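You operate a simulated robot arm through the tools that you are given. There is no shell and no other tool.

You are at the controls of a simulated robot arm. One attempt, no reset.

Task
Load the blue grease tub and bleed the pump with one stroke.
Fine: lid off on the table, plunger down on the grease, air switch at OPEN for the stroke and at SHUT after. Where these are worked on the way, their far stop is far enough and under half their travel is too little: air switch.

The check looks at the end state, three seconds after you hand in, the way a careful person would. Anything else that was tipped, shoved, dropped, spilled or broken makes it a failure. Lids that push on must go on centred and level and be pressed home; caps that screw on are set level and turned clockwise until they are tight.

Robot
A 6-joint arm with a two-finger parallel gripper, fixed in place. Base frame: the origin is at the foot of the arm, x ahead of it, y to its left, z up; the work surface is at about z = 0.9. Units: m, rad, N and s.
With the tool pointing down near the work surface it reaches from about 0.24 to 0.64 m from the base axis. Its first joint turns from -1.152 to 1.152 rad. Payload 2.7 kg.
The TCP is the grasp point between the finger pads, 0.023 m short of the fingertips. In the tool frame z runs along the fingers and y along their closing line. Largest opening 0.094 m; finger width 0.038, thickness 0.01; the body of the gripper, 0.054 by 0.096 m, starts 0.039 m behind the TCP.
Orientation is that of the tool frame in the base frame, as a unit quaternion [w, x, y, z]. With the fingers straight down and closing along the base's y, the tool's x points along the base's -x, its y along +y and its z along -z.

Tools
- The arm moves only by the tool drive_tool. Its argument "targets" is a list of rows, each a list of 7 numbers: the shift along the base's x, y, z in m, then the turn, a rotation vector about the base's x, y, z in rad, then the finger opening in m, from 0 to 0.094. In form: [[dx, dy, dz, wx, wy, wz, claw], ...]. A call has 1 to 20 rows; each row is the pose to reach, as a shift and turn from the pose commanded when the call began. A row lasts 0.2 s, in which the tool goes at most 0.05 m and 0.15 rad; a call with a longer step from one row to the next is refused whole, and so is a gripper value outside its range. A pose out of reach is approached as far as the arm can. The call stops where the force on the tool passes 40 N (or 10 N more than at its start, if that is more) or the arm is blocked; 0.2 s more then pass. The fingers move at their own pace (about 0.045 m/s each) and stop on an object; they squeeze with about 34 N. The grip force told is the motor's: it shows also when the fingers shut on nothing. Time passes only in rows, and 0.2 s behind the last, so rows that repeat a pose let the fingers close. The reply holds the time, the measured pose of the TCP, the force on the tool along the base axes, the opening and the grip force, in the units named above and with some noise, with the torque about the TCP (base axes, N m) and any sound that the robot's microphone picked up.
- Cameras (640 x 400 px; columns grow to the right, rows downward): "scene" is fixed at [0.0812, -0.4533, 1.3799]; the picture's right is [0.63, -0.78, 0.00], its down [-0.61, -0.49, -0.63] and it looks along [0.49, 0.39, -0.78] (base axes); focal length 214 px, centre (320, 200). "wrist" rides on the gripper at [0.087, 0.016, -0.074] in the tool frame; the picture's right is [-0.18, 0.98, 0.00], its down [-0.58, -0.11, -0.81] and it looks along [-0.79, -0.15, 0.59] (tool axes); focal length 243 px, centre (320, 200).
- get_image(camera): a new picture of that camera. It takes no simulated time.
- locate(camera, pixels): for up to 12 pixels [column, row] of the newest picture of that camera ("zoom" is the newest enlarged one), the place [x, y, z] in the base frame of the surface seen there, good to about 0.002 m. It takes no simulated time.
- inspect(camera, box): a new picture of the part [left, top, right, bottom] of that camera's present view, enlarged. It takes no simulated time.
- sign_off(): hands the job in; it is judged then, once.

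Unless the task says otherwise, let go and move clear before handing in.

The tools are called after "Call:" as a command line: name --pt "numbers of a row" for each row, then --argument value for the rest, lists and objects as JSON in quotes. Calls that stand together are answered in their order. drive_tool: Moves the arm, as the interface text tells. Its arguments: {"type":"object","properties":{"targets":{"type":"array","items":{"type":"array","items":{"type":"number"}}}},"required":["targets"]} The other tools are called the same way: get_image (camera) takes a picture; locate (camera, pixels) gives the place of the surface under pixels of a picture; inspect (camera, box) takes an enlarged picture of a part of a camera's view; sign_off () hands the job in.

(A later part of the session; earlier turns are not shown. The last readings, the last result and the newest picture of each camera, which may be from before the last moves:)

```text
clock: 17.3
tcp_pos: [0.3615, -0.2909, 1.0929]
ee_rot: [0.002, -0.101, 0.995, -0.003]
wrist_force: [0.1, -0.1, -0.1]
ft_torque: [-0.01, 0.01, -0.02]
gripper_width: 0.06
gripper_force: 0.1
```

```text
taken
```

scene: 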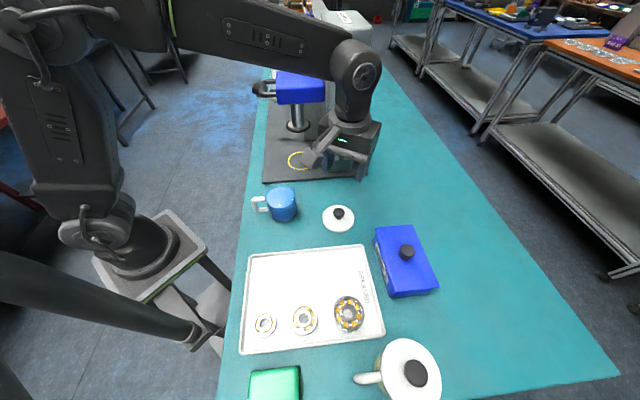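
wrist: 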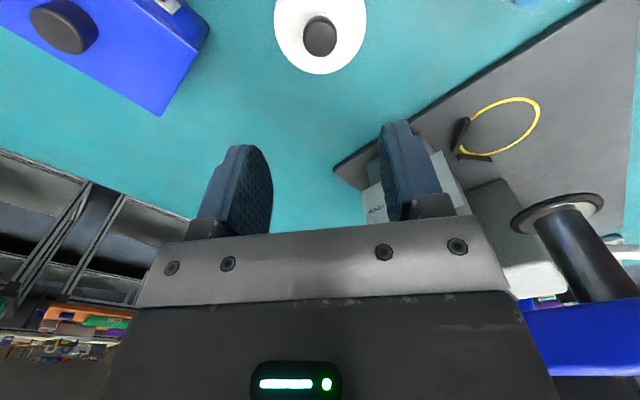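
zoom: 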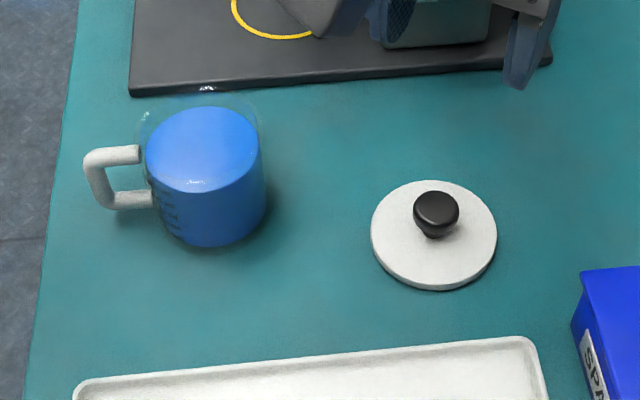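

Grease level is 65 mm above the tub's foot and the handle lies at about 136° (bar centre near (0.238,-0.112), z 0.92–0.967). I'll move over the handle with the fingers aligned to close across it.

Call:
drive_tool --pt "-0.015 0.025 0.01 0 0 -0.13 0.06" --pt "-0.03 0.05 0.02 0 0 -0.27 0.06" --pt "-0.05 0.075 0.03 0 0 -0.41 0.06" --pt "-0.07 0.1 0.03 0 0 -0.55 0.06" --pt "-0.09 0.13 0.03 0 0 -0.69 0.05" --pt "-0.11 0.155 0.02 0 0 -0.83 0.05" --pt "-0.123 0.179 0.0 0 0 -0.97 0.05" --pt "-0.123 0.179 0.0 0 0 -0.97 0.05"

Call:
get_image --camera "wrist"

Call:
get_image --camera "scene"

```text
clock: 19.1
tcp_pos: [0.2373, -0.1116, 1.0905]
ee_rot: [0.001, 0.376, 0.927, -0.003]
wrist_force: [0.0, 0.3, 0.1]
ft_torque: [0.01, 0.0, -0.02]
gripper_width: 0.0502
gripper_force: 0.1
```

```text
taken
```

wrist: 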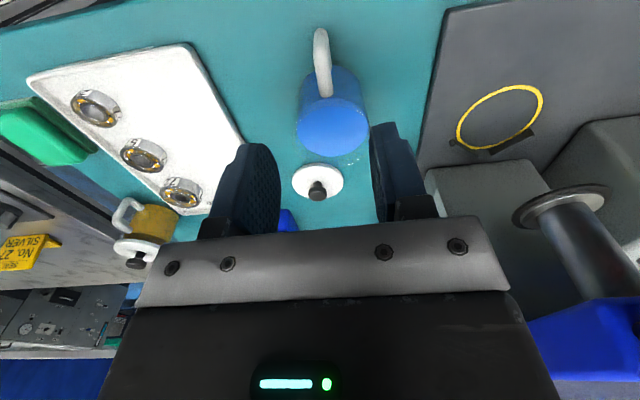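

```text
taken
```

scene: 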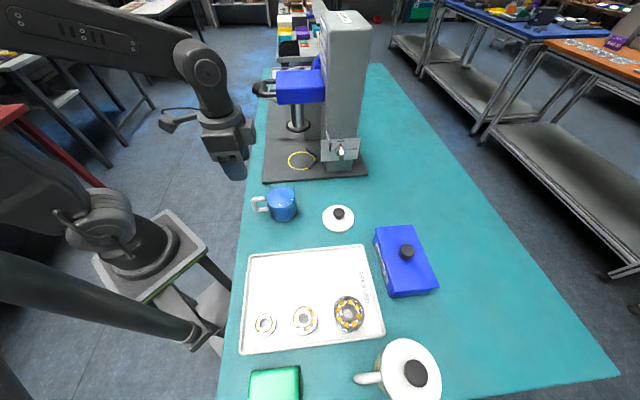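

The handle is at (322,60), right below the TCP. Measuring it precisely.

Call:
inspect --camera "wrist" --box '[270, 10, 390, 170]'

Call:
locate --camera "zoom" --pixels '[[320, 60], [305, 85], [322, 100], [325, 140], [330, 170], [330, 215], [300, 70], [345, 250], [345, 310], [270, 260], [425, 260], [345, 225]]'

```text
2.50 times, centred on (330, 90) of wrist
```

zoom: 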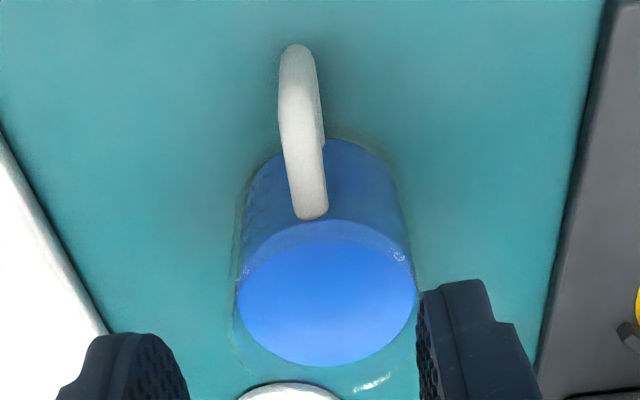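

```text
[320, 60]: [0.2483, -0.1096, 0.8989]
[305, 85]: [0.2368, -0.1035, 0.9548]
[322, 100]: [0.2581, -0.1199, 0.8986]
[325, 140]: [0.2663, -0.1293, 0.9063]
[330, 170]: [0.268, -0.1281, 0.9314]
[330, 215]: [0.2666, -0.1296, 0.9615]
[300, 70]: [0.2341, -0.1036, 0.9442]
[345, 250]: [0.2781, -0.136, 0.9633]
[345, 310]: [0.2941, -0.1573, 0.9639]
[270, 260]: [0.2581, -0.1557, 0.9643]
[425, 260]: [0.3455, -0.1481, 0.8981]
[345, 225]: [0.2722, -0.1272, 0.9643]
```

Call:
locate --camera "zoom" --pixels '[[297, 55], [298, 80], [300, 105], [303, 130], [306, 155], [309, 180], [311, 200], [283, 105], [319, 105], [290, 160], [322, 160], [327, 300]]'

```text
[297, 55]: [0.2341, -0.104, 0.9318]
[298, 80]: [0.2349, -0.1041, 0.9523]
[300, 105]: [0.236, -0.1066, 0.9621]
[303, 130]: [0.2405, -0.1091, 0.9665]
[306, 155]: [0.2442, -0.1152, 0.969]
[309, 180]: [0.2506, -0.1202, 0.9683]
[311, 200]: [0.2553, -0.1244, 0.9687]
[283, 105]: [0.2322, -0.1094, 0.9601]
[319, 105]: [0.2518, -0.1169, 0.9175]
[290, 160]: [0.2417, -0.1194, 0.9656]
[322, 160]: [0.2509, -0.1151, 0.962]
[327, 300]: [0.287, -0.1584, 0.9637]
```

Handle is 10 mm thick, pointing at 134°, outer bar centre ≈(0.237,-0.108). I'll descend straddling it with fingertips staying above the table.

Call:
drive_tool --pt "0.001 0.001 -0.04 0 0 -0.025 0.05" --pt "0.001 0.001 -0.08 0 0 -0.025 0.05" --pt "0.001 0.001 -0.11 0 0 -0.025 0.05" --pt "0.001 0.001 -0.13 0 0 -0.025 0.05" --pt "0.001 0.001 -0.139 0 0 -0.025 0.05" --pt "0.001 0.001 -0.139 0 0 -0.025 0.05"

Call:
get_image --camera "wrist"

Call:
inspect --camera "scene" --box '[200, 120, 320, 240]'

```text
clock: 20.5
tcp_pos: [0.2377, -0.1095, 0.9518]
ee_rot: [0.002, 0.387, 0.922, -0.002]
wrist_force: [-0.3, 0.3, 0.8]
ft_torque: [0.02, 0.0, 0.01]
gripper_width: 0.0503
gripper_force: 0.1
```

```text
taken
```

wrist: 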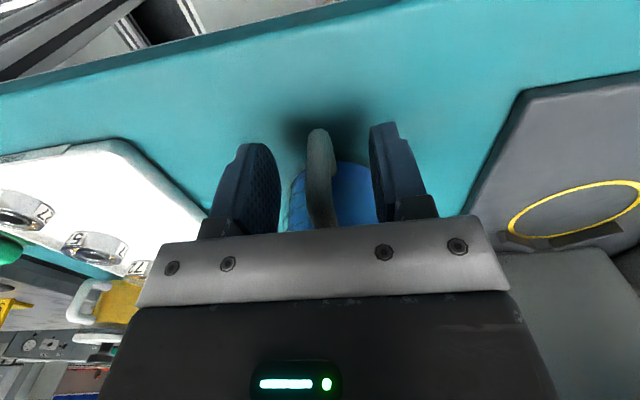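

```text
3.33 times, centred on (260, 180) of scene
```

zoom: 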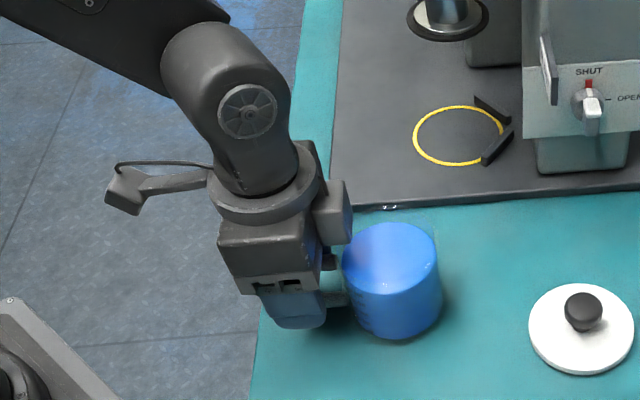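

Handle is centred between pads at (322,170). Closing on it.

Call:
drive_tool --pt "0 0 0 0 0 0 0.03" --pt "0 0 0 0 0 0 0.015" --pt "0 0 0 0 0 0 0.005" --pt "0 0 0 0 0 0 0.0" --pt "0 0 0 0 0 0 0.0"

Call:
inspect --camera "scene" --box '[200, 120, 320, 240]'

```text
clock: 21.7
tcp_pos: [0.237, -0.1102, 0.9525]
ee_rot: [0.002, 0.387, 0.922, -0.002]
wrist_force: [-0.3, 1.2, 0.0]
ft_torque: [0.07, -0.09, 0.02]
gripper_width: 0.0121
gripper_force: 34.3
```

```text
3.33 times, centred on (260, 180) of scene
```

zoom: 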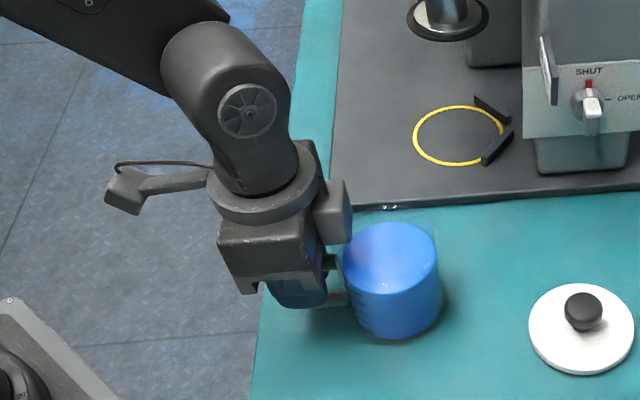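

Gripped at 12 mm with 34 N; tub unmoved. I'll lift gently by 2 cm and check it stays level.

Call:
drive_tool --pt "0 0 0.004 0 0 0 0.0" --pt "0 0 0.01 0 0 0 0.0" --pt "0 0 0.02 0 0 0 0.0" --pt "0 0 0.02 0 0 0 0.0"

Call:
inspect --camera "scene" --box '[200, 120, 320, 240]'

Call:
get_image --camera "wrist"

```text
clock: 22.7
tcp_pos: [0.2406, -0.1087, 0.9744]
ee_rot: [0.001, 0.387, 0.922, -0.001]
wrist_force: [0.3, -0.9, -3.2]
ft_torque: [0.14, 0.13, 0.01]
gripper_width: 0.0122
gripper_force: 34.1
```

```text
3.33 times, centred on (260, 180) of scene
```

zoom: 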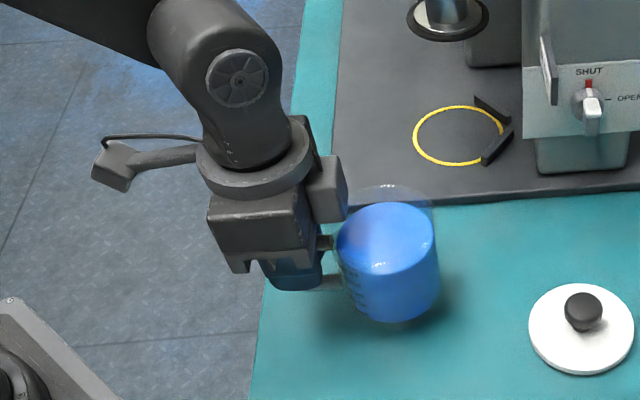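

```text
taken
```

wrist: 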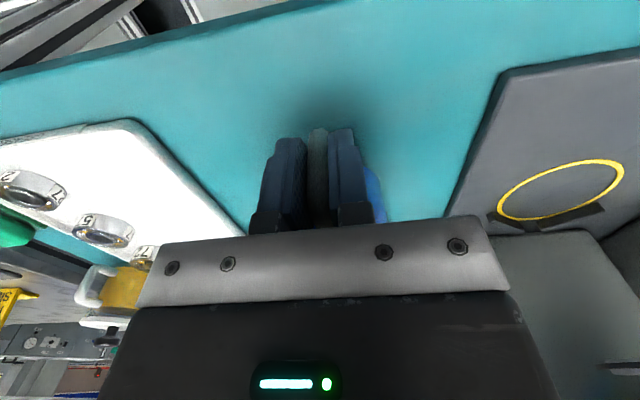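

The tub is up, ~3 N, nearly level. I'll carry it round the front of the D-handle to above the base plate in front of the ring, stopping short to check clearances.

Call:
drive_tool --pt "0 0.005 0.02 0 0 0 0.0" --pt "0.004 0.04 0.022 0 0 0 0.0" --pt "0.015 0.075 0.022 0 0 0 0.0" --pt "0.035 0.11 0.022 0 0 0 0.0" --pt "0.065 0.135 0.022 0 0 0 0.0" --pt "0.095 0.146 0.022 0 0 0 0.0" --pt "0.11 0.15 0.022 0 0 0 0.0"

Call:
get_image --camera "scene"

Call:
inspect --camera "scene" --box '[220, 50, 360, 200]'

Call:
get_image --camera "wrist"

```text
clock: 24.3
tcp_pos: [0.3475, 0.0416, 0.9962]
ee_rot: [0.001, 0.386, 0.922, -0.003]
wrist_force: [-0.1, -0.2, -2.9]
ft_torque: [0.15, 0.12, -0.04]
gripper_width: 0.0123
gripper_force: 33.3
```

```text
taken
```

scene: 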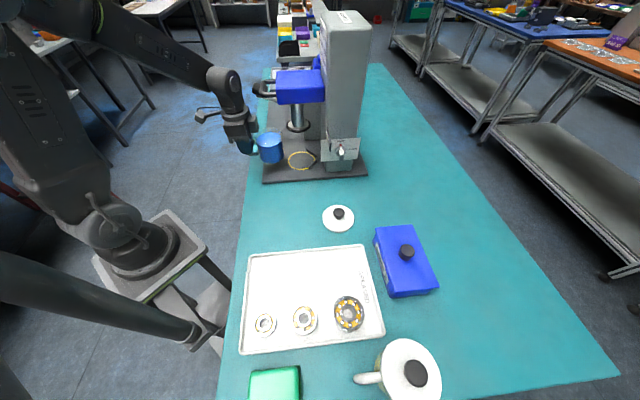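

```text
2.67 times, centred on (290, 125) of scene
```

zoom: 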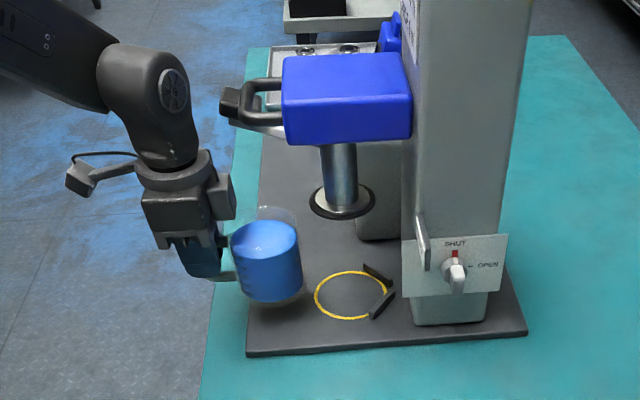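

```text
taken
```

wrist: 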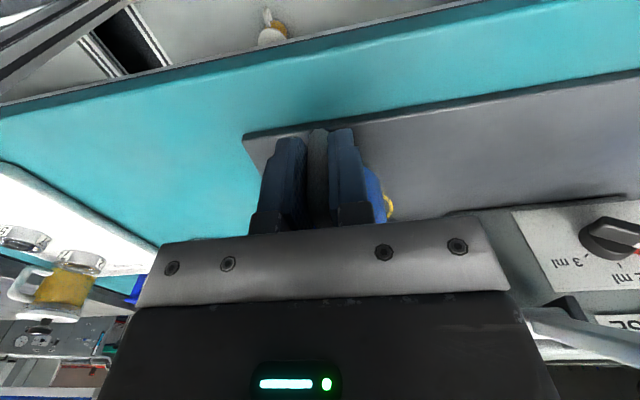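

The profile view shows clear room: tub at zoom (268,262), ring at (353,295), D-handle end at x≈245. I'll shift over the plate's front area and lower gently.

Call:
drive_tool --pt "0.02 -0.006 0.0 0 0 0 0.0" --pt "0.02 -0.006 -0.012 0 0 0 0.0" --pt "0.02 -0.006 -0.02 0 0 0 0.0" --pt "0.02 -0.006 -0.025 0 0 0 0.0" --pt "0.02 -0.006 -0.028 0 0 0 0.0"

Call:
inspect --camera "scene" --box '[220, 80, 340, 200]'

```text
clock: 25.5
tcp_pos: [0.3696, 0.034, 0.9666]
ee_rot: [0.001, 0.387, 0.922, -0.003]
wrist_force: [-0.2, -0.2, -3.6]
ft_torque: [0.11, 0.11, 0.02]
gripper_width: 0.0121
gripper_force: 34.1
```

```text
3.33 times, centred on (280, 140) of scene
```

zoom: 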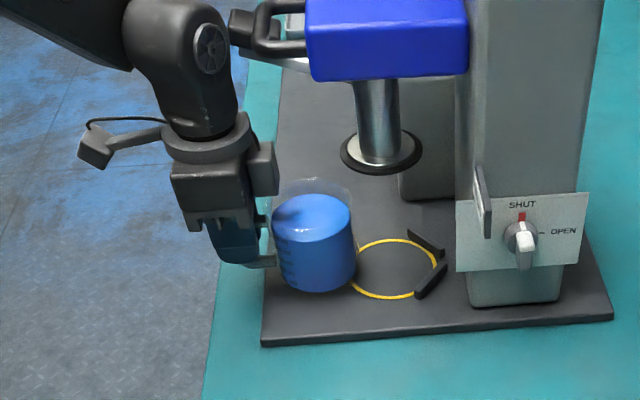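

Tub is over the plate (its foot's left edge at x≈283, plate edge at ≈268). Continuing down by small steps to contact.

Call:
drive_tool --pt "0 0 -0.002 0 0 0 0.0" --pt "0 0 -0.004 0 0 0 0.0" --pt "0 0 -0.005 0 0 0 0.0"

```text
clock: 26.3
tcp_pos: [0.3707, 0.0353, 0.9655]
ee_rot: [0.003, 0.386, 0.923, -0.001]
wrist_force: [-7.3, -2.4, 26.2]
ft_torque: [-0.5, -0.4, -0.16]
gripper_width: 0.0123
gripper_force: 34.1
```

Contact with the plate (26 N). I'll ease off 3 mm, then open the fingers.

Call:
drive_tool --pt "0 0 0.003 0 0 0 0.0" --pt "0 0 0.003 0 0 0 0.02" --pt "0 0 0.003 0 0 0 0.04" --pt "0 0 0.003 0 0 0 0.05" --pt "0 0 0.003 0 0 0 0.05"

Call:
inspect --camera "scene" --box '[220, 80, 340, 200]'

Call:
get_image --camera "wrist"

```text
clock: 27.5
tcp_pos: [0.3695, 0.035, 0.965]
ee_rot: [0.001, 0.387, 0.922, -0.002]
wrist_force: [-0.1, -0.3, -0.2]
ft_torque: [-0.01, 0.02, 0.02]
gripper_width: 0.05
gripper_force: 0.0
```

```text
3.33 times, centred on (280, 140) of scene
```

zoom: 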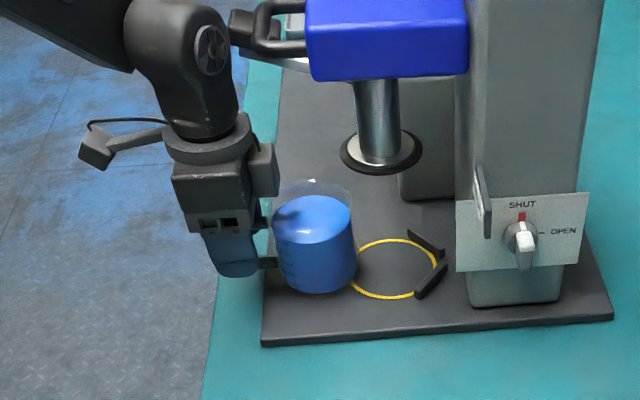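

```text
taken
```

wrist: 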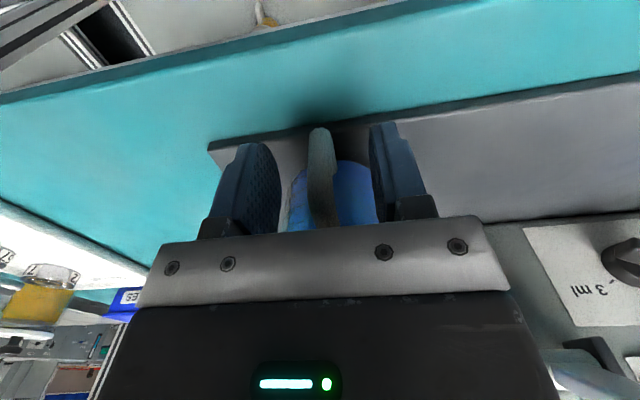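

Tub stands level on the plate in front of the ring. Now I'll lean the open gripper 30° back (away from the D-handle) around the handle for the final slide-in.

Call:
drive_tool --pt "-0.0042 0.0043 0.0 -0.093 -0.091 0 0.05" --pt "-0.0042 0.0043 -0.001 -0.187 -0.183 0 0.05" --pt "-0.0042 0.0043 -0.002 -0.281 -0.274 0 0.05" --pt "-0.0042 0.0043 -0.003 -0.375 -0.366 0 0.05" --pt "-0.0042 0.0043 -0.003 -0.375 -0.366 0 0.05"

Call:
inspect --camera "scene" --box '[200, 60, 340, 200]'

Call:
get_image --camera "wrist"

```text
clock: 28.7
tcp_pos: [0.3653, 0.0384, 0.9632]
ee_rot: [0.24, 0.373, 0.89, -0.104]
wrist_force: [-0.3, 0.2, 0.1]
ft_torque: [-0.03, 0.01, -0.02]
gripper_width: 0.0501
gripper_force: 0.1
```

```text
2.86 times, centred on (270, 130) of scene
```

zoom: 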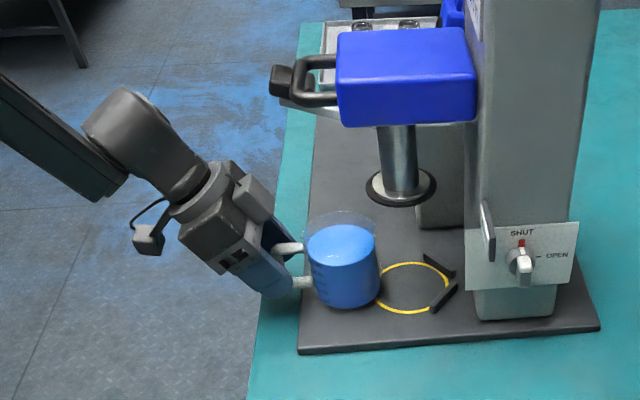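

```text
taken
```

wrist: 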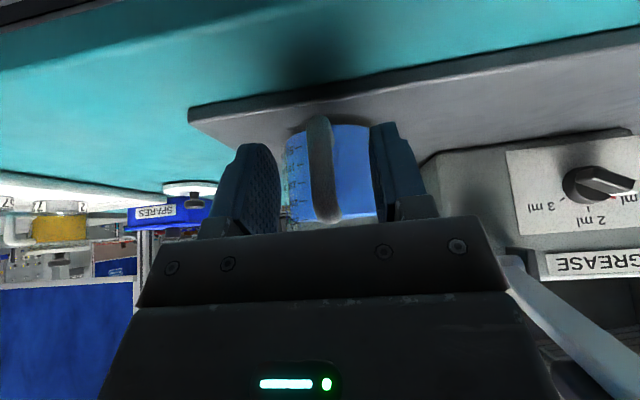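

The lean works and clears the D-handle well. I'll measure tub and ring/block positions from this view before gripping.

Call:
inspect --camera "scene" --box '[260, 90, 340, 190]'

Call:
locate --camera "zoom" --pixels '[[270, 230], [215, 235], [325, 235], [270, 265], [270, 205], [330, 320], [405, 290], [480, 310], [400, 340], [455, 270], [480, 300], [330, 165]]'

```text
4.00 times, centred on (300, 140) of scene
```

zoom: 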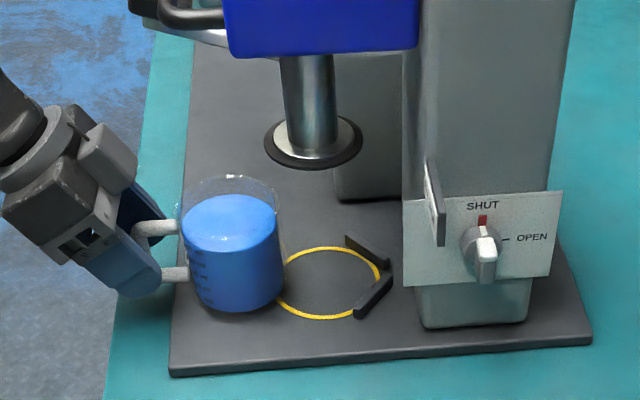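

```text
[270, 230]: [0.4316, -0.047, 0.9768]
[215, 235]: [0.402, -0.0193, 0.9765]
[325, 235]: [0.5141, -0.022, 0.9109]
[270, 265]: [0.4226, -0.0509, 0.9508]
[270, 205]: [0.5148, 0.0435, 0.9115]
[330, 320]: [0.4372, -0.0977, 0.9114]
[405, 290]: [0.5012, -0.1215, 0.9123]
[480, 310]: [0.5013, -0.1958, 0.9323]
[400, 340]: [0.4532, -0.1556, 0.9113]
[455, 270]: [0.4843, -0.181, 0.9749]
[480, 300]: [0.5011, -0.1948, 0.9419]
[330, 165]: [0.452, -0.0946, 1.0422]
```

Call:
locate --camera "zoom" --pixels '[[187, 225], [274, 225], [231, 198], [231, 246], [280, 270], [330, 248], [325, 317], [348, 310], [268, 140], [358, 130], [318, 167], [355, 318]]'

Call:
locate --camera "zoom" --pixels '[[352, 238], [385, 265], [358, 312], [390, 280], [375, 262], [365, 300], [350, 245], [378, 290], [362, 140], [264, 148], [275, 160], [345, 160]]'

```text
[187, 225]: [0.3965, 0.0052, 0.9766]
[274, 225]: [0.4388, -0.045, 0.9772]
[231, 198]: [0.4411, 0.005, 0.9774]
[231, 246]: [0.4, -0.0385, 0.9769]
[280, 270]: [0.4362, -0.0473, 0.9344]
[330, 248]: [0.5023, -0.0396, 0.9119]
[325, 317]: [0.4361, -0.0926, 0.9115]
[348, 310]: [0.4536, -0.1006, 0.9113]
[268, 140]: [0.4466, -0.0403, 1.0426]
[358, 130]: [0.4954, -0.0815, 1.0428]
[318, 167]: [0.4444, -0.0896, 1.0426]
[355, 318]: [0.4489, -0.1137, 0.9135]
```

```text
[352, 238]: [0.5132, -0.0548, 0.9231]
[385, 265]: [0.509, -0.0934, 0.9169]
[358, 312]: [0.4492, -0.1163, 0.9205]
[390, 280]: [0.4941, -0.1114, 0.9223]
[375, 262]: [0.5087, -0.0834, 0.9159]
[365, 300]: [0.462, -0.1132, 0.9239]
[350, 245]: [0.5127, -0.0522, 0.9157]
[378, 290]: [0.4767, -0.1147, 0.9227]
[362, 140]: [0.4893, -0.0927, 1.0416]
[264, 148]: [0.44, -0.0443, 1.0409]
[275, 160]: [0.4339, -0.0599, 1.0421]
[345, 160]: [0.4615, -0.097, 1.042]
```

Tub centre now is about (0.419,-0.018), plunger axis about (0.467,-0.0665): exactly straight back along the machine axis by ~68 mm. I'll close on the handle.

Call:
drive_tool --pt "0.0028 -0.0028 0 0 0 0 0.05" --pt "0.0028 -0.0028 0 0 0 0 0.03" --pt "0.0028 -0.0028 0 0 0 0 0.015" --pt "0.0028 -0.0028 0 0 0 0 0.0" --pt "0.0028 -0.0028 0 0 0 0 0.0" --pt "0.0028 -0.0028 0 0 0 0 0.0"

Call:
inspect --camera "scene" --box '[220, 70, 340, 190]'

```text
clock: 30.1
tcp_pos: [0.3676, 0.0365, 0.9617]
ee_rot: [0.239, 0.373, 0.89, -0.104]
wrist_force: [1.5, 0.2, -0.5]
ft_torque: [0.06, -0.17, 0.01]
gripper_width: 0.0122
gripper_force: 33.8
```

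```text
3.33 times, centred on (280, 130) of scene
```

zoom: 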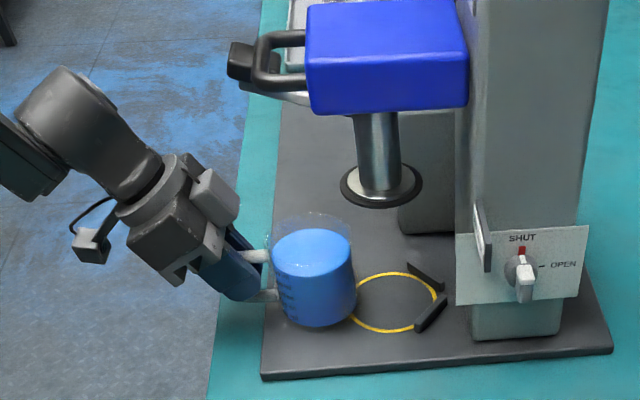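

Handle gripped at 12 mm. I'll lift 2 mm and slide straight back ~5.5 cm under the plunger, watching forces.

Call:
drive_tool --pt "0 0 0.003 0 0 0 0.0" --pt "0.01 -0.01 0.003 0 0 0 0.0" --pt "0.02 -0.02 0.003 0 0 0 0.0" --pt "0.03 -0.03 0.003 0 0 0 0.0" --pt "0.038 -0.038 0.003 0 0 0 0.0"

Call:
inspect --camera "scene" --box '[220, 70, 340, 190]'

```text
clock: 31.3
tcp_pos: [0.4068, -0.0033, 0.9665]
ee_rot: [0.24, 0.373, 0.89, -0.104]
wrist_force: [-0.4, 0.7, -1.7]
ft_torque: [0.11, 0.13, -0.06]
gripper_width: 0.0122
gripper_force: 34.0
```

```text
3.33 times, centred on (280, 130) of scene
```

zoom: 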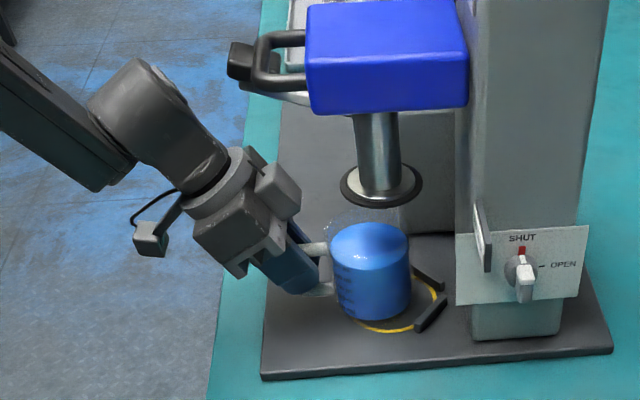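

It's sliding in cleanly; about 15 mm left to the V-blocks. I'll go most of the rest, then settle it down onto the plate.

Call:
drive_tool --pt "0.005 -0.005 0 0 0 0 0.0" --pt "0.008 -0.008 -0.001 0 0 0 0.0" --pt "0.008 -0.008 -0.003 0 0 0 0.0"

Call:
inspect --camera "scene" --box '[260, 90, 340, 190]'

Call:
locate --camera "zoom" --pixels '[[300, 230], [330, 230], [360, 230], [330, 250], [330, 215], [310, 240]]'

```text
clock: 32.1
tcp_pos: [0.4146, -0.0109, 0.9626]
ee_rot: [0.239, 0.373, 0.891, -0.103]
wrist_force: [1.0, -0.4, -1.0]
ft_torque: [0.08, 0.03, -0.03]
gripper_width: 0.0121
gripper_force: 34.3
```

```text
4.00 times, centred on (300, 140) of scene
```

zoom: 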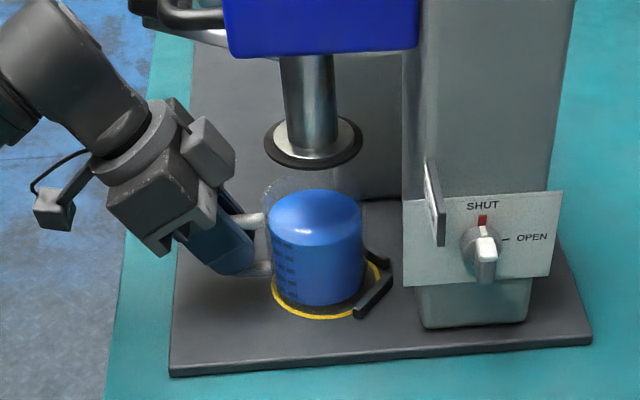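

```text
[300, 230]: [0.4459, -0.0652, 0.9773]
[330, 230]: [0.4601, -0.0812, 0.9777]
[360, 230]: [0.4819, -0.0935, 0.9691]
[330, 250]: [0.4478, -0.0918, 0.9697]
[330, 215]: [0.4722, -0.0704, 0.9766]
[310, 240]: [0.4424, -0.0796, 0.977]
```

Call:
locate --camera "zoom" --pixels '[[273, 218], [359, 220], [315, 193], [315, 244], [290, 200], [345, 240], [290, 237], [342, 198]]'

```text
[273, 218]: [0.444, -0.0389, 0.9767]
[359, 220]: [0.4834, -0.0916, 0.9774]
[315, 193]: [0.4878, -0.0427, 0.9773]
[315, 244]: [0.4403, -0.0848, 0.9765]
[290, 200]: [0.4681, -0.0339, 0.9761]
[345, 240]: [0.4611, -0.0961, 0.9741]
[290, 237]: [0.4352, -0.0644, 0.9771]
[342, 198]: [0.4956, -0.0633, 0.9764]
```

Grease centre is at about (0.4645,-0.0645), ~3 mm short of the plunger axis. I'll nudge back in ~1 mm steps until the V-blocks push back.

Call:
drive_tool --pt "0.0007 -0.0007 0 0 0 0 0.0" --pt "0.0014 -0.0014 0 0 0 0 0.0" --pt "0.0021 -0.0021 0 0 0 0 0.0"

```text
clock: 32.9
tcp_pos: [0.4168, -0.013, 0.9614]
ee_rot: [0.238, 0.374, 0.89, -0.103]
wrist_force: [-0.1, -0.9, -2.6]
ft_torque: [0.12, 0.11, -0.01]
gripper_width: 0.0123
gripper_force: 34.2
```

Call:
drive_tool --pt "0.0007 -0.0007 0 0 0 0 0.0" --pt "0.0014 -0.0014 0 0 0 0 0.0"

Call:
inspect --camera "scene" --box '[260, 90, 340, 190]'

Call:
locate --camera "zoom" --pixels '[[276, 218], [361, 222], [318, 195], [318, 244], [293, 200], [348, 240], [293, 238], [345, 200]]'

```text
clock: 33.5
tcp_pos: [0.4174, -0.0135, 0.9632]
ee_rot: [0.24, 0.373, 0.89, -0.103]
wrist_force: [0.0, 0.5, -2.0]
ft_torque: [0.15, 0.13, 0.0]
gripper_width: 0.0122
gripper_force: 34.2
```

```text
4.00 times, centred on (300, 140) of scene
```

zoom: 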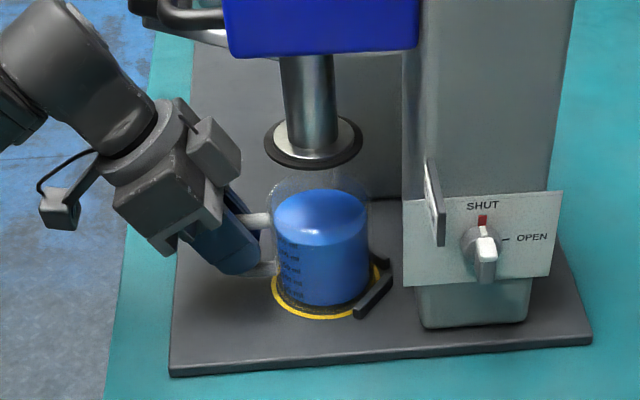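

```text
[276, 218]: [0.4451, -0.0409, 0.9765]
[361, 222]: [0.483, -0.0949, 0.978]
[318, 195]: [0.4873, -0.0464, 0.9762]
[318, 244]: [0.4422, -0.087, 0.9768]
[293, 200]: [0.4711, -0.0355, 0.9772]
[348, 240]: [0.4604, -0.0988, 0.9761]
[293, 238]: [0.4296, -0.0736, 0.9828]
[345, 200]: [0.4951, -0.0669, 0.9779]
```

Call:
drive_tool --pt "0.0007 -0.0007 0 0 0 0 0.0" --pt "0.0014 -0.0014 0 0 0 0 0.0"

Call:
locate --camera "scene" --pixels '[[305, 159], [304, 155]]'

```text
clock: 34.1
tcp_pos: [0.419, -0.016, 0.9623]
ee_rot: [0.239, 0.374, 0.89, -0.103]
wrist_force: [-0.6, 0.1, -2.6]
ft_torque: [0.13, 0.1, -0.02]
gripper_width: 0.0123
gripper_force: 34.2
```

```text
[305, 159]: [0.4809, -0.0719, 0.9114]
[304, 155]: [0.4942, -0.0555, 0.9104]
```

Call:
inspect --camera "scene" --box '[270, 110, 330, 180]'

Call:
locate --camera "zoom" --pixels '[[305, 258], [460, 258], [383, 210], [383, 300], [383, 255], [330, 225], [440, 290], [330, 290], [440, 225]]'

```text
5.71 times, centred on (300, 145) of scene
```

zoom: 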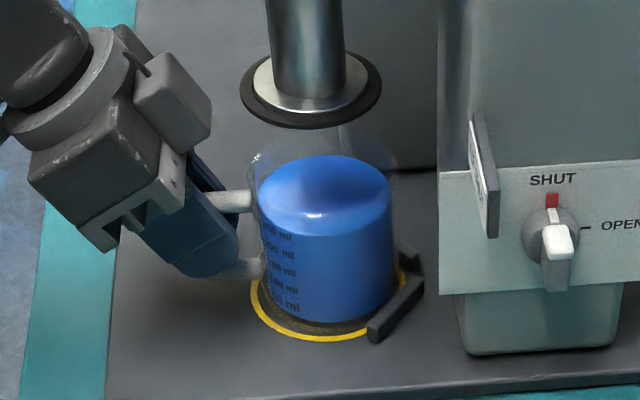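

```text
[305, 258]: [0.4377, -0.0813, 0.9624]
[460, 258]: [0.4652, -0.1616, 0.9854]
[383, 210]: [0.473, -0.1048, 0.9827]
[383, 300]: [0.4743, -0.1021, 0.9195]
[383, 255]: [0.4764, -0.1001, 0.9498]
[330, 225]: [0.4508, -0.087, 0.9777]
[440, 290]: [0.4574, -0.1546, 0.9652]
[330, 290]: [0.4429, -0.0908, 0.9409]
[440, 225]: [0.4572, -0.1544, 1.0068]
```

Call:
locate --camera "zoom" --pixels '[[263, 196], [387, 196], [325, 159], [325, 230], [280, 170], [370, 222], [280, 222], [370, 170], [325, 195], [250, 120], [375, 105], [320, 128]]'

```text
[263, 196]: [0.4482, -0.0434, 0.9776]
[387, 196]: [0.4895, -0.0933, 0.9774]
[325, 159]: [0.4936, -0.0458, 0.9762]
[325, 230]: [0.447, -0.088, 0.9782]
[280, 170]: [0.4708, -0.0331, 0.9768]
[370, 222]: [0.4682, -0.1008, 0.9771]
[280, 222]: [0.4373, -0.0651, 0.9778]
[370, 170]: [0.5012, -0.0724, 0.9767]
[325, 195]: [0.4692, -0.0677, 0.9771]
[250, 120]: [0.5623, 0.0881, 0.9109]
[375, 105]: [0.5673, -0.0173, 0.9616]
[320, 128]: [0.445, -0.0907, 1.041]
```

Call:
locate --camera "zoom" --pixels '[[243, 88], [380, 84], [312, 127], [268, 116], [356, 116], [246, 72], [376, 70], [252, 105], [372, 103], [262, 60], [362, 58]]'

```text
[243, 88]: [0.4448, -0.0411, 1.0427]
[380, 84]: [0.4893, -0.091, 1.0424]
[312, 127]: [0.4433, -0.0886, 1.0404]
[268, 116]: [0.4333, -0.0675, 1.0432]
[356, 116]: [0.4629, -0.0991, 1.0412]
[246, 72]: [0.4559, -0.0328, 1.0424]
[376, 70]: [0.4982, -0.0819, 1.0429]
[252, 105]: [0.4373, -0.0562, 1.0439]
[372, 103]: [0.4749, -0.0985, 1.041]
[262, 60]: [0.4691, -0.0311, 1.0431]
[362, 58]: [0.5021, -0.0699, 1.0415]
```

Plunger axis fits to (0.468,-0.0655), r≈34 mm; the tub (slightly hanging in the grip) is within ~2–3 mm. I'll settle it onto the plate and release to see where it truly stands.

Call:
drive_tool --pt "0 0 -0.001 0 0 0 0.0" --pt "0 0 -0.002 0 0 0 0.0" --pt "0 0 -0.003 0 0 0 0.0"

```text
clock: 34.9
tcp_pos: [0.4202, -0.0144, 0.9621]
ee_rot: [0.242, 0.374, 0.889, -0.103]
wrist_force: [-8.5, 3.8, 25.6]
ft_torque: [-0.3, -0.31, -0.04]
gripper_width: 0.0121
gripper_force: 34.4
```

Call:
drive_tool --pt "0 0 0.002 0 0 0 0.0" --pt "0 0 0.002 0 0 0 0.015" --pt "0 0 0.002 0 0 0 0.03" --pt "0 0 0.002 0 0 0 0.04" --pt "0 0 0.002 0 0 0 0.04"

Call:
inspect --camera "scene" --box '[270, 110, 330, 180]'

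Call:
locate --camera "zoom" --pixels '[[263, 196], [387, 196], [325, 159], [325, 230], [280, 170], [370, 222], [280, 222], [370, 170], [325, 195]]'

Call:
get_image --camera "wrist"

```text
clock: 36.1
tcp_pos: [0.4201, -0.0157, 0.9612]
ee_rot: [0.239, 0.373, 0.891, -0.102]
wrist_force: [0.8, -1.0, -0.7]
ft_torque: [0.02, 0.0, 0.02]
gripper_width: 0.04
gripper_force: 0.1
```

```text
5.71 times, centred on (300, 145) of scene
```

zoom: 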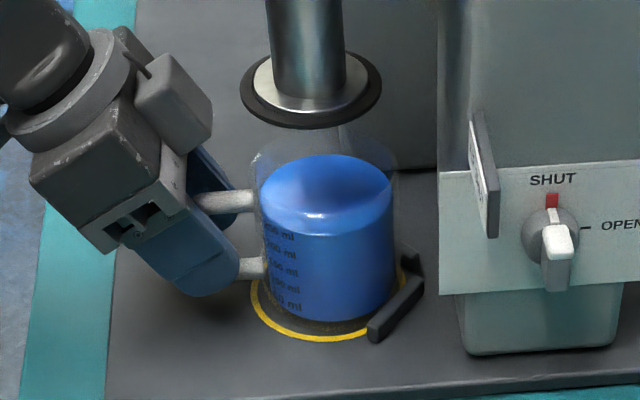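

```text
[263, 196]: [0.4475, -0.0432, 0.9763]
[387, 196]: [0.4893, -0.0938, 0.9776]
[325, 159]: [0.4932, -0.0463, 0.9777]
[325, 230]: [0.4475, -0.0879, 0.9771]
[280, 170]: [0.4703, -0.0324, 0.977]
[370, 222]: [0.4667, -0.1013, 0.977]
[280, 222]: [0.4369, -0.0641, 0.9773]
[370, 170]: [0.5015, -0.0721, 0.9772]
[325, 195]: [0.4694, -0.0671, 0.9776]
```

```text
taken
```

wrist: 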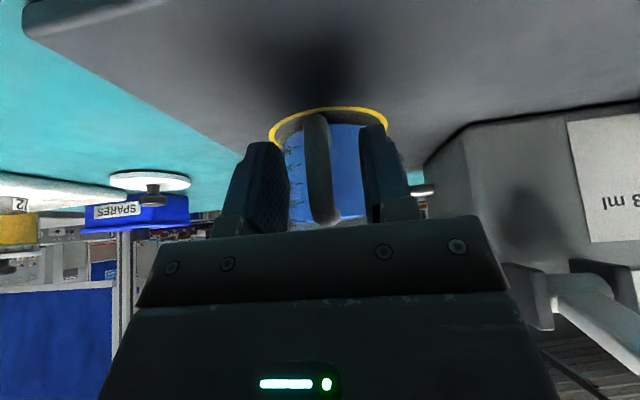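

The tub stands upright ~2 mm from the plunger axis. I'll regrip and feel for the V-blocks with tiny pushes so it's truly seated.

Call:
drive_tool --pt "0 0 0 0 0 0 0.02" --pt "0 0 0 0 0 0 0.005" --pt "0 0 0 0 0 0 0.0" --pt "0 0 0 0 0 0 0.0" --pt "0.0007 -0.0007 0 0 0 0 0.0"

Call:
drive_tool --pt "0.0007 -0.0007 0 0 0 0 0.0"

Call:
drive_tool --pt "0.0007 -0.0007 0 0 0 0 0.0"

```text
clock: 37.3
tcp_pos: [0.4183, -0.014, 0.9617]
ee_rot: [0.239, 0.374, 0.89, -0.103]
wrist_force: [-13.4, 8.5, 8.9]
ft_torque: [0.08, -0.3, 0.07]
gripper_width: 0.012
gripper_force: 33.9
```

```text
clock: 37.7
tcp_pos: [0.4194, -0.0159, 0.9614]
ee_rot: [0.239, 0.373, 0.89, -0.103]
wrist_force: [-21.3, 13.9, 14.5]
ft_torque: [0.16, -0.27, 0.02]
gripper_width: 0.0125
gripper_force: 33.8
```

```text
clock: 38.1
tcp_pos: [0.42, -0.0164, 0.9601]
ee_rot: [0.239, 0.374, 0.89, -0.104]
wrist_force: [-23.0, 15.2, 11.2]
ft_torque: [0.21, -0.22, 0.07]
gripper_width: 0.0125
gripper_force: 33.9
```

The V-blocks push back (~27 N), so the tub is seated. I'll relax the push and release.

Call:
drive_tool --pt "-0.001 0.001 0 0 0 0 0.0"

```text
clock: 38.5
tcp_pos: [0.4197, -0.0164, 0.96]
ee_rot: [0.238, 0.374, 0.89, -0.104]
wrist_force: [-4.6, 3.8, -0.1]
ft_torque: [0.22, 0.23, 0.06]
gripper_width: 0.0121
gripper_force: 33.8
```

Call:
drive_tool --pt "0 0 0 0 0 0 0.01" --pt "0 0 0 0 0 0 0.025" --pt "0 0 0 0 0 0 0.04" --pt "0 0 0 0 0 0 0.05" --pt "0 0 0 0 0 0 0.05"

Call:
inspect --camera "scene" --box '[270, 110, 330, 180]'

Call:
locate --camera "zoom" --pixels '[[263, 196], [387, 196], [325, 159], [325, 230], [280, 170], [370, 222], [280, 222], [370, 170], [325, 195]]'

Call:
get_image --camera "wrist"

```text
clock: 39.7
tcp_pos: [0.4199, -0.0165, 0.9615]
ee_rot: [0.239, 0.373, 0.891, -0.102]
wrist_force: [0.3, -0.4, -0.3]
ft_torque: [-0.01, 0.01, -0.01]
gripper_width: 0.0501
gripper_force: 0.1
```

```text
5.71 times, centred on (300, 145) of scene
```

zoom: 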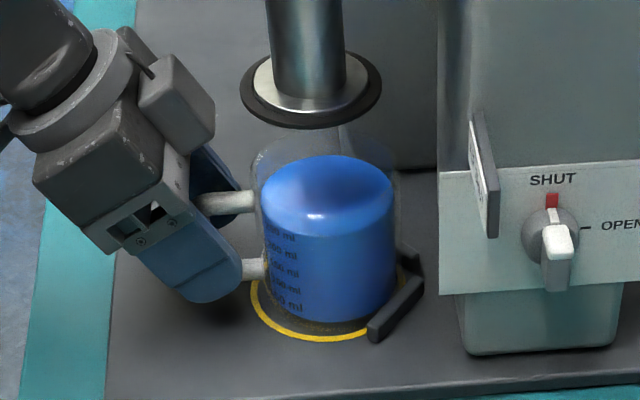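

```text
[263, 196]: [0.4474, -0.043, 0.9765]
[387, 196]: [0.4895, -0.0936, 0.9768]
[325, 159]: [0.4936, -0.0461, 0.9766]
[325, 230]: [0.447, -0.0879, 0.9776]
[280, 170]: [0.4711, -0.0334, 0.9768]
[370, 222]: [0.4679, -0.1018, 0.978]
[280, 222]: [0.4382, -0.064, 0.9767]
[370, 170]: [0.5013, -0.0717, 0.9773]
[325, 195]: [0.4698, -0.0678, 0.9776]
```

```text
taken
```

wrist: 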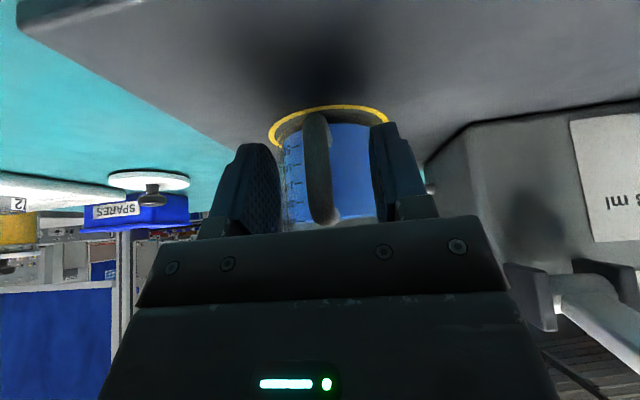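

Tub rests seated in the ring, upright. I'll back straight out along the front, rise, and straighten the tool.

Call:
drive_tool --pt "-0.02 0.02 0.0 0 0 0 0.05" --pt "-0.045 0.045 0.0 0 0 0 0.05" --pt "-0.06 0.06 0.03 0 0 0 0.05" --pt "-0.06 0.06 0.075 0 0 0 0.05" --pt "-0.06 0.06 0.12 0 0 0 0.05" --pt "-0.06 0.06 0.165 0.093 0.091 0 0.04" --pt "-0.06 0.06 0.21 0.187 0.183 0 0.03" --pt "-0.06 0.06 0.25 0.281 0.274 0 0.02" --pt "-0.06 0.06 0.28 0.375 0.366 0 0.01" --pt "-0.06 0.06 0.28 0.375 0.366 0 0.0" --pt "-0.06 0.06 0.28 0.375 0.366 0 0.0"

Call:
get_image --camera "wrist"

Call:
inspect --camera "scene" --box '[240, 50, 360, 180]'

```text
clock: 42.1
tcp_pos: [0.3625, 0.0444, 1.2422]
ee_rot: [0.0, 0.386, 0.922, -0.003]
wrist_force: [-0.4, 0.3, 0.0]
ft_torque: [-0.02, 0.0, -0.02]
gripper_width: 0.0
gripper_force: 33.9
```

```text
taken
```

wrist: 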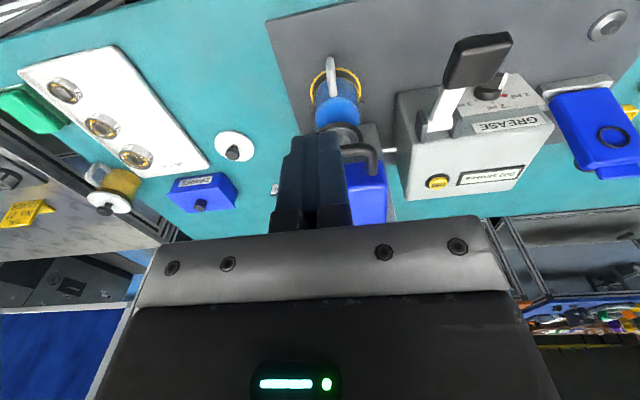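

```text
3.08 times, centred on (300, 115) of scene
```

zoom: 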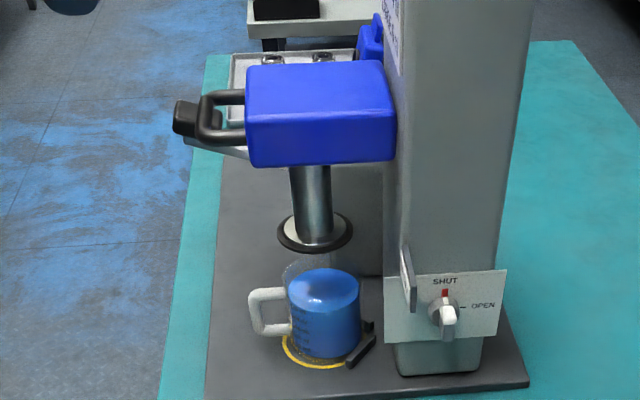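

The tub stands in the ring under the plunger. I'll check left-right alignment from this front view before pressing.

Call:
inspect --camera "wrist" --box '[270, 40, 410, 160]'

Call:
locate --camera "scene" --pixels '[[280, 80], [315, 80], [300, 85], [290, 72], [318, 72], [278, 98], [325, 95]]'

```text
3.33 times, centred on (340, 100) of wrist
```

zoom: 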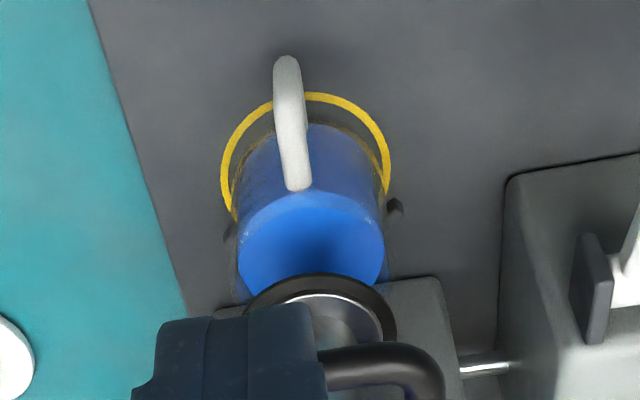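

```text
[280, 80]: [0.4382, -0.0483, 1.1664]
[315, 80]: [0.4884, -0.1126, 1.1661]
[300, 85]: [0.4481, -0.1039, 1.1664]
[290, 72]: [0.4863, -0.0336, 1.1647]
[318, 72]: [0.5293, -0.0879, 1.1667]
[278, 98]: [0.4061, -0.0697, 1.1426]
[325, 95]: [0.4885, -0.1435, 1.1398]
```

Tub and plunger line up side to side as well. I'll move above the carriage top (z 1.166), slightly forward of the plunger axis to stay off the column.

Call:
drive_tool --pt "0.024 -0.025 0 0 0 0 0.0" --pt "0.048 -0.05 0 0 0 0 0.0" --pt "0.072 -0.075 -0.005 0 0 0 0.0" --pt "0.095 -0.0995 -0.017 0 0 0 0.0" --pt "0.095 -0.0995 -0.017 0 0 0 0.0"

Call:
inspect --camera "scene" --box '[240, 0, 380, 170]'

Call:
get_image --camera "wrist"

```text
clock: 43.3
tcp_pos: [0.4563, -0.0554, 1.2245]
ee_rot: [0.001, 0.386, 0.923, -0.002]
wrist_force: [0.7, 0.2, -0.1]
ft_torque: [-0.01, -0.02, 0.0]
gripper_width: 0.0
gripper_force: 33.7
```

```text
2.35 times, centred on (310, 85) of scene
```

zoom: 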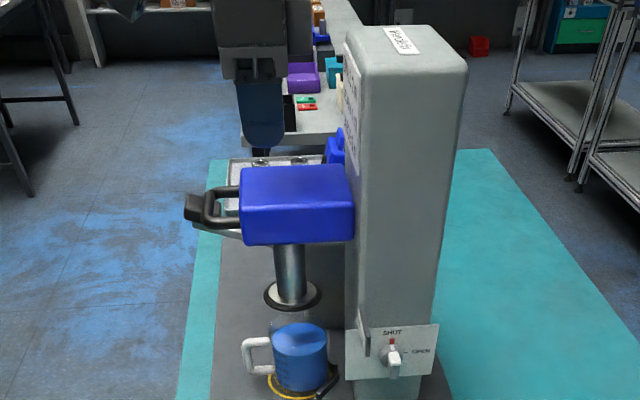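

```text
taken
```

wrist: 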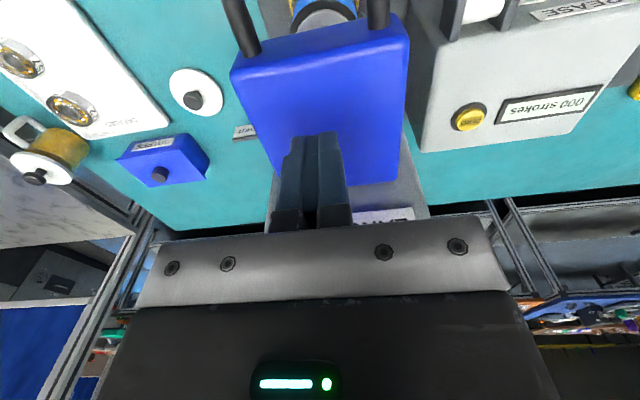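

Fingertips are centred over the blue carriage's top. I'll descend to contact and see how the carriage gives.

Call:
drive_tool --pt "0 0 -0.02 0 0 0 0.0" --pt "0 0 -0.032 0 0 0 0.0" --pt "0 0 -0.038 0 0 0 0.0" --pt "0 0 -0.044 0 0 0 0.0" --pt "0 0 -0.05 0 0 0 0.0"

Call:
inspect --camera "scene" --box '[240, 40, 360, 180]'

```text
clock: 44.5
tcp_pos: [0.4554, -0.0555, 1.1754]
ee_rot: [0.002, 0.386, 0.922, -0.003]
wrist_force: [0.4, 1.1, 1.0]
ft_torque: [0.05, -0.01, 0.0]
gripper_width: 0.0
gripper_force: 34.0
```

```text
2.86 times, centred on (300, 110) of scene
```

zoom: 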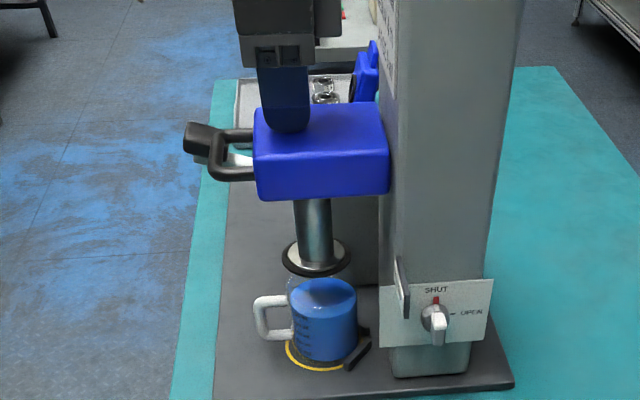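

The carriage follows easily (about 1 N). I'll lower it until the disc is just above the tub's rim and look at alignment.

Call:
drive_tool --pt "0 0 -0.008 0 0 0 0.0" --pt "0 0 -0.016 0 0 0 0.0" --pt "0 0 -0.024 0 0 0 0.0"

Call:
inspect --camera "scene" --box '[270, 100, 330, 180]'

```text
clock: 45.3
tcp_pos: [0.4553, -0.0561, 1.1501]
ee_rot: [0.001, 0.387, 0.922, -0.002]
wrist_force: [0.3, -0.1, 0.3]
ft_torque: [0.0, -0.07, 0.03]
gripper_width: 0.0
gripper_force: 33.8
```

```text
5.00 times, centred on (300, 140) of scene
```

zoom: 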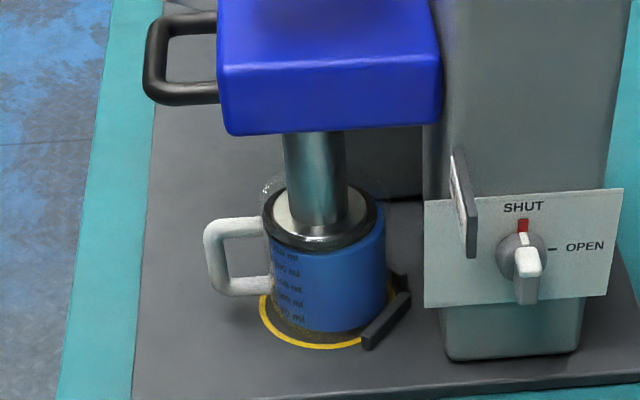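

The disc (262–385 px) sits just inside the tub outline (265–390). Continuing down in small steps, watching force for grease contact.

Call:
drive_tool --pt "0 0 -0.005 0 0 0 0.0" --pt "0 0 -0.01 0 0 0 0.0" --pt "0 0 -0.014 0 0 0 0.0"

Call:
inspect --camera "scene" --box '[270, 100, 330, 180]'

```text
clock: 46.1
tcp_pos: [0.4548, -0.0551, 1.1363]
ee_rot: [0.001, 0.386, 0.922, -0.002]
wrist_force: [-0.7, 0.1, -0.4]
ft_torque: [-0.01, 0.0, -0.03]
gripper_width: 0.0002
gripper_force: 34.3
```

```text
5.00 times, centred on (300, 140) of scene
```

zoom: 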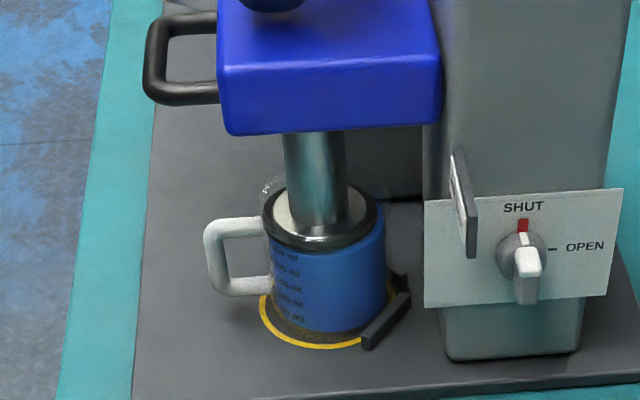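

The carriage didn't change between the last two pictures although I moved 14 mm — it seems already down on the grease. Checking heights.

Call:
locate --camera "zoom" --pixels '[[290, 235], [350, 240], [270, 40], [400, 40], [325, 60], [320, 250], [285, 215]]'

Call:
get_image --camera "wrist"

```text
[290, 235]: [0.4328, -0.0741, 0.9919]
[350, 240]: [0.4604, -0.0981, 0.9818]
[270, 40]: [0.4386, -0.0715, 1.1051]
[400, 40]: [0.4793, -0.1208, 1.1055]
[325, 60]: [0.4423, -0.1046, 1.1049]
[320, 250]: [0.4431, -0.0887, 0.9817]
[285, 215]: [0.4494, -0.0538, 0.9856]
```

```text
taken
```

wrist: 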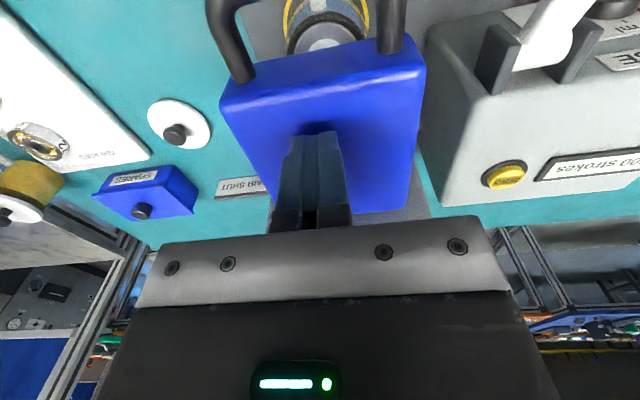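

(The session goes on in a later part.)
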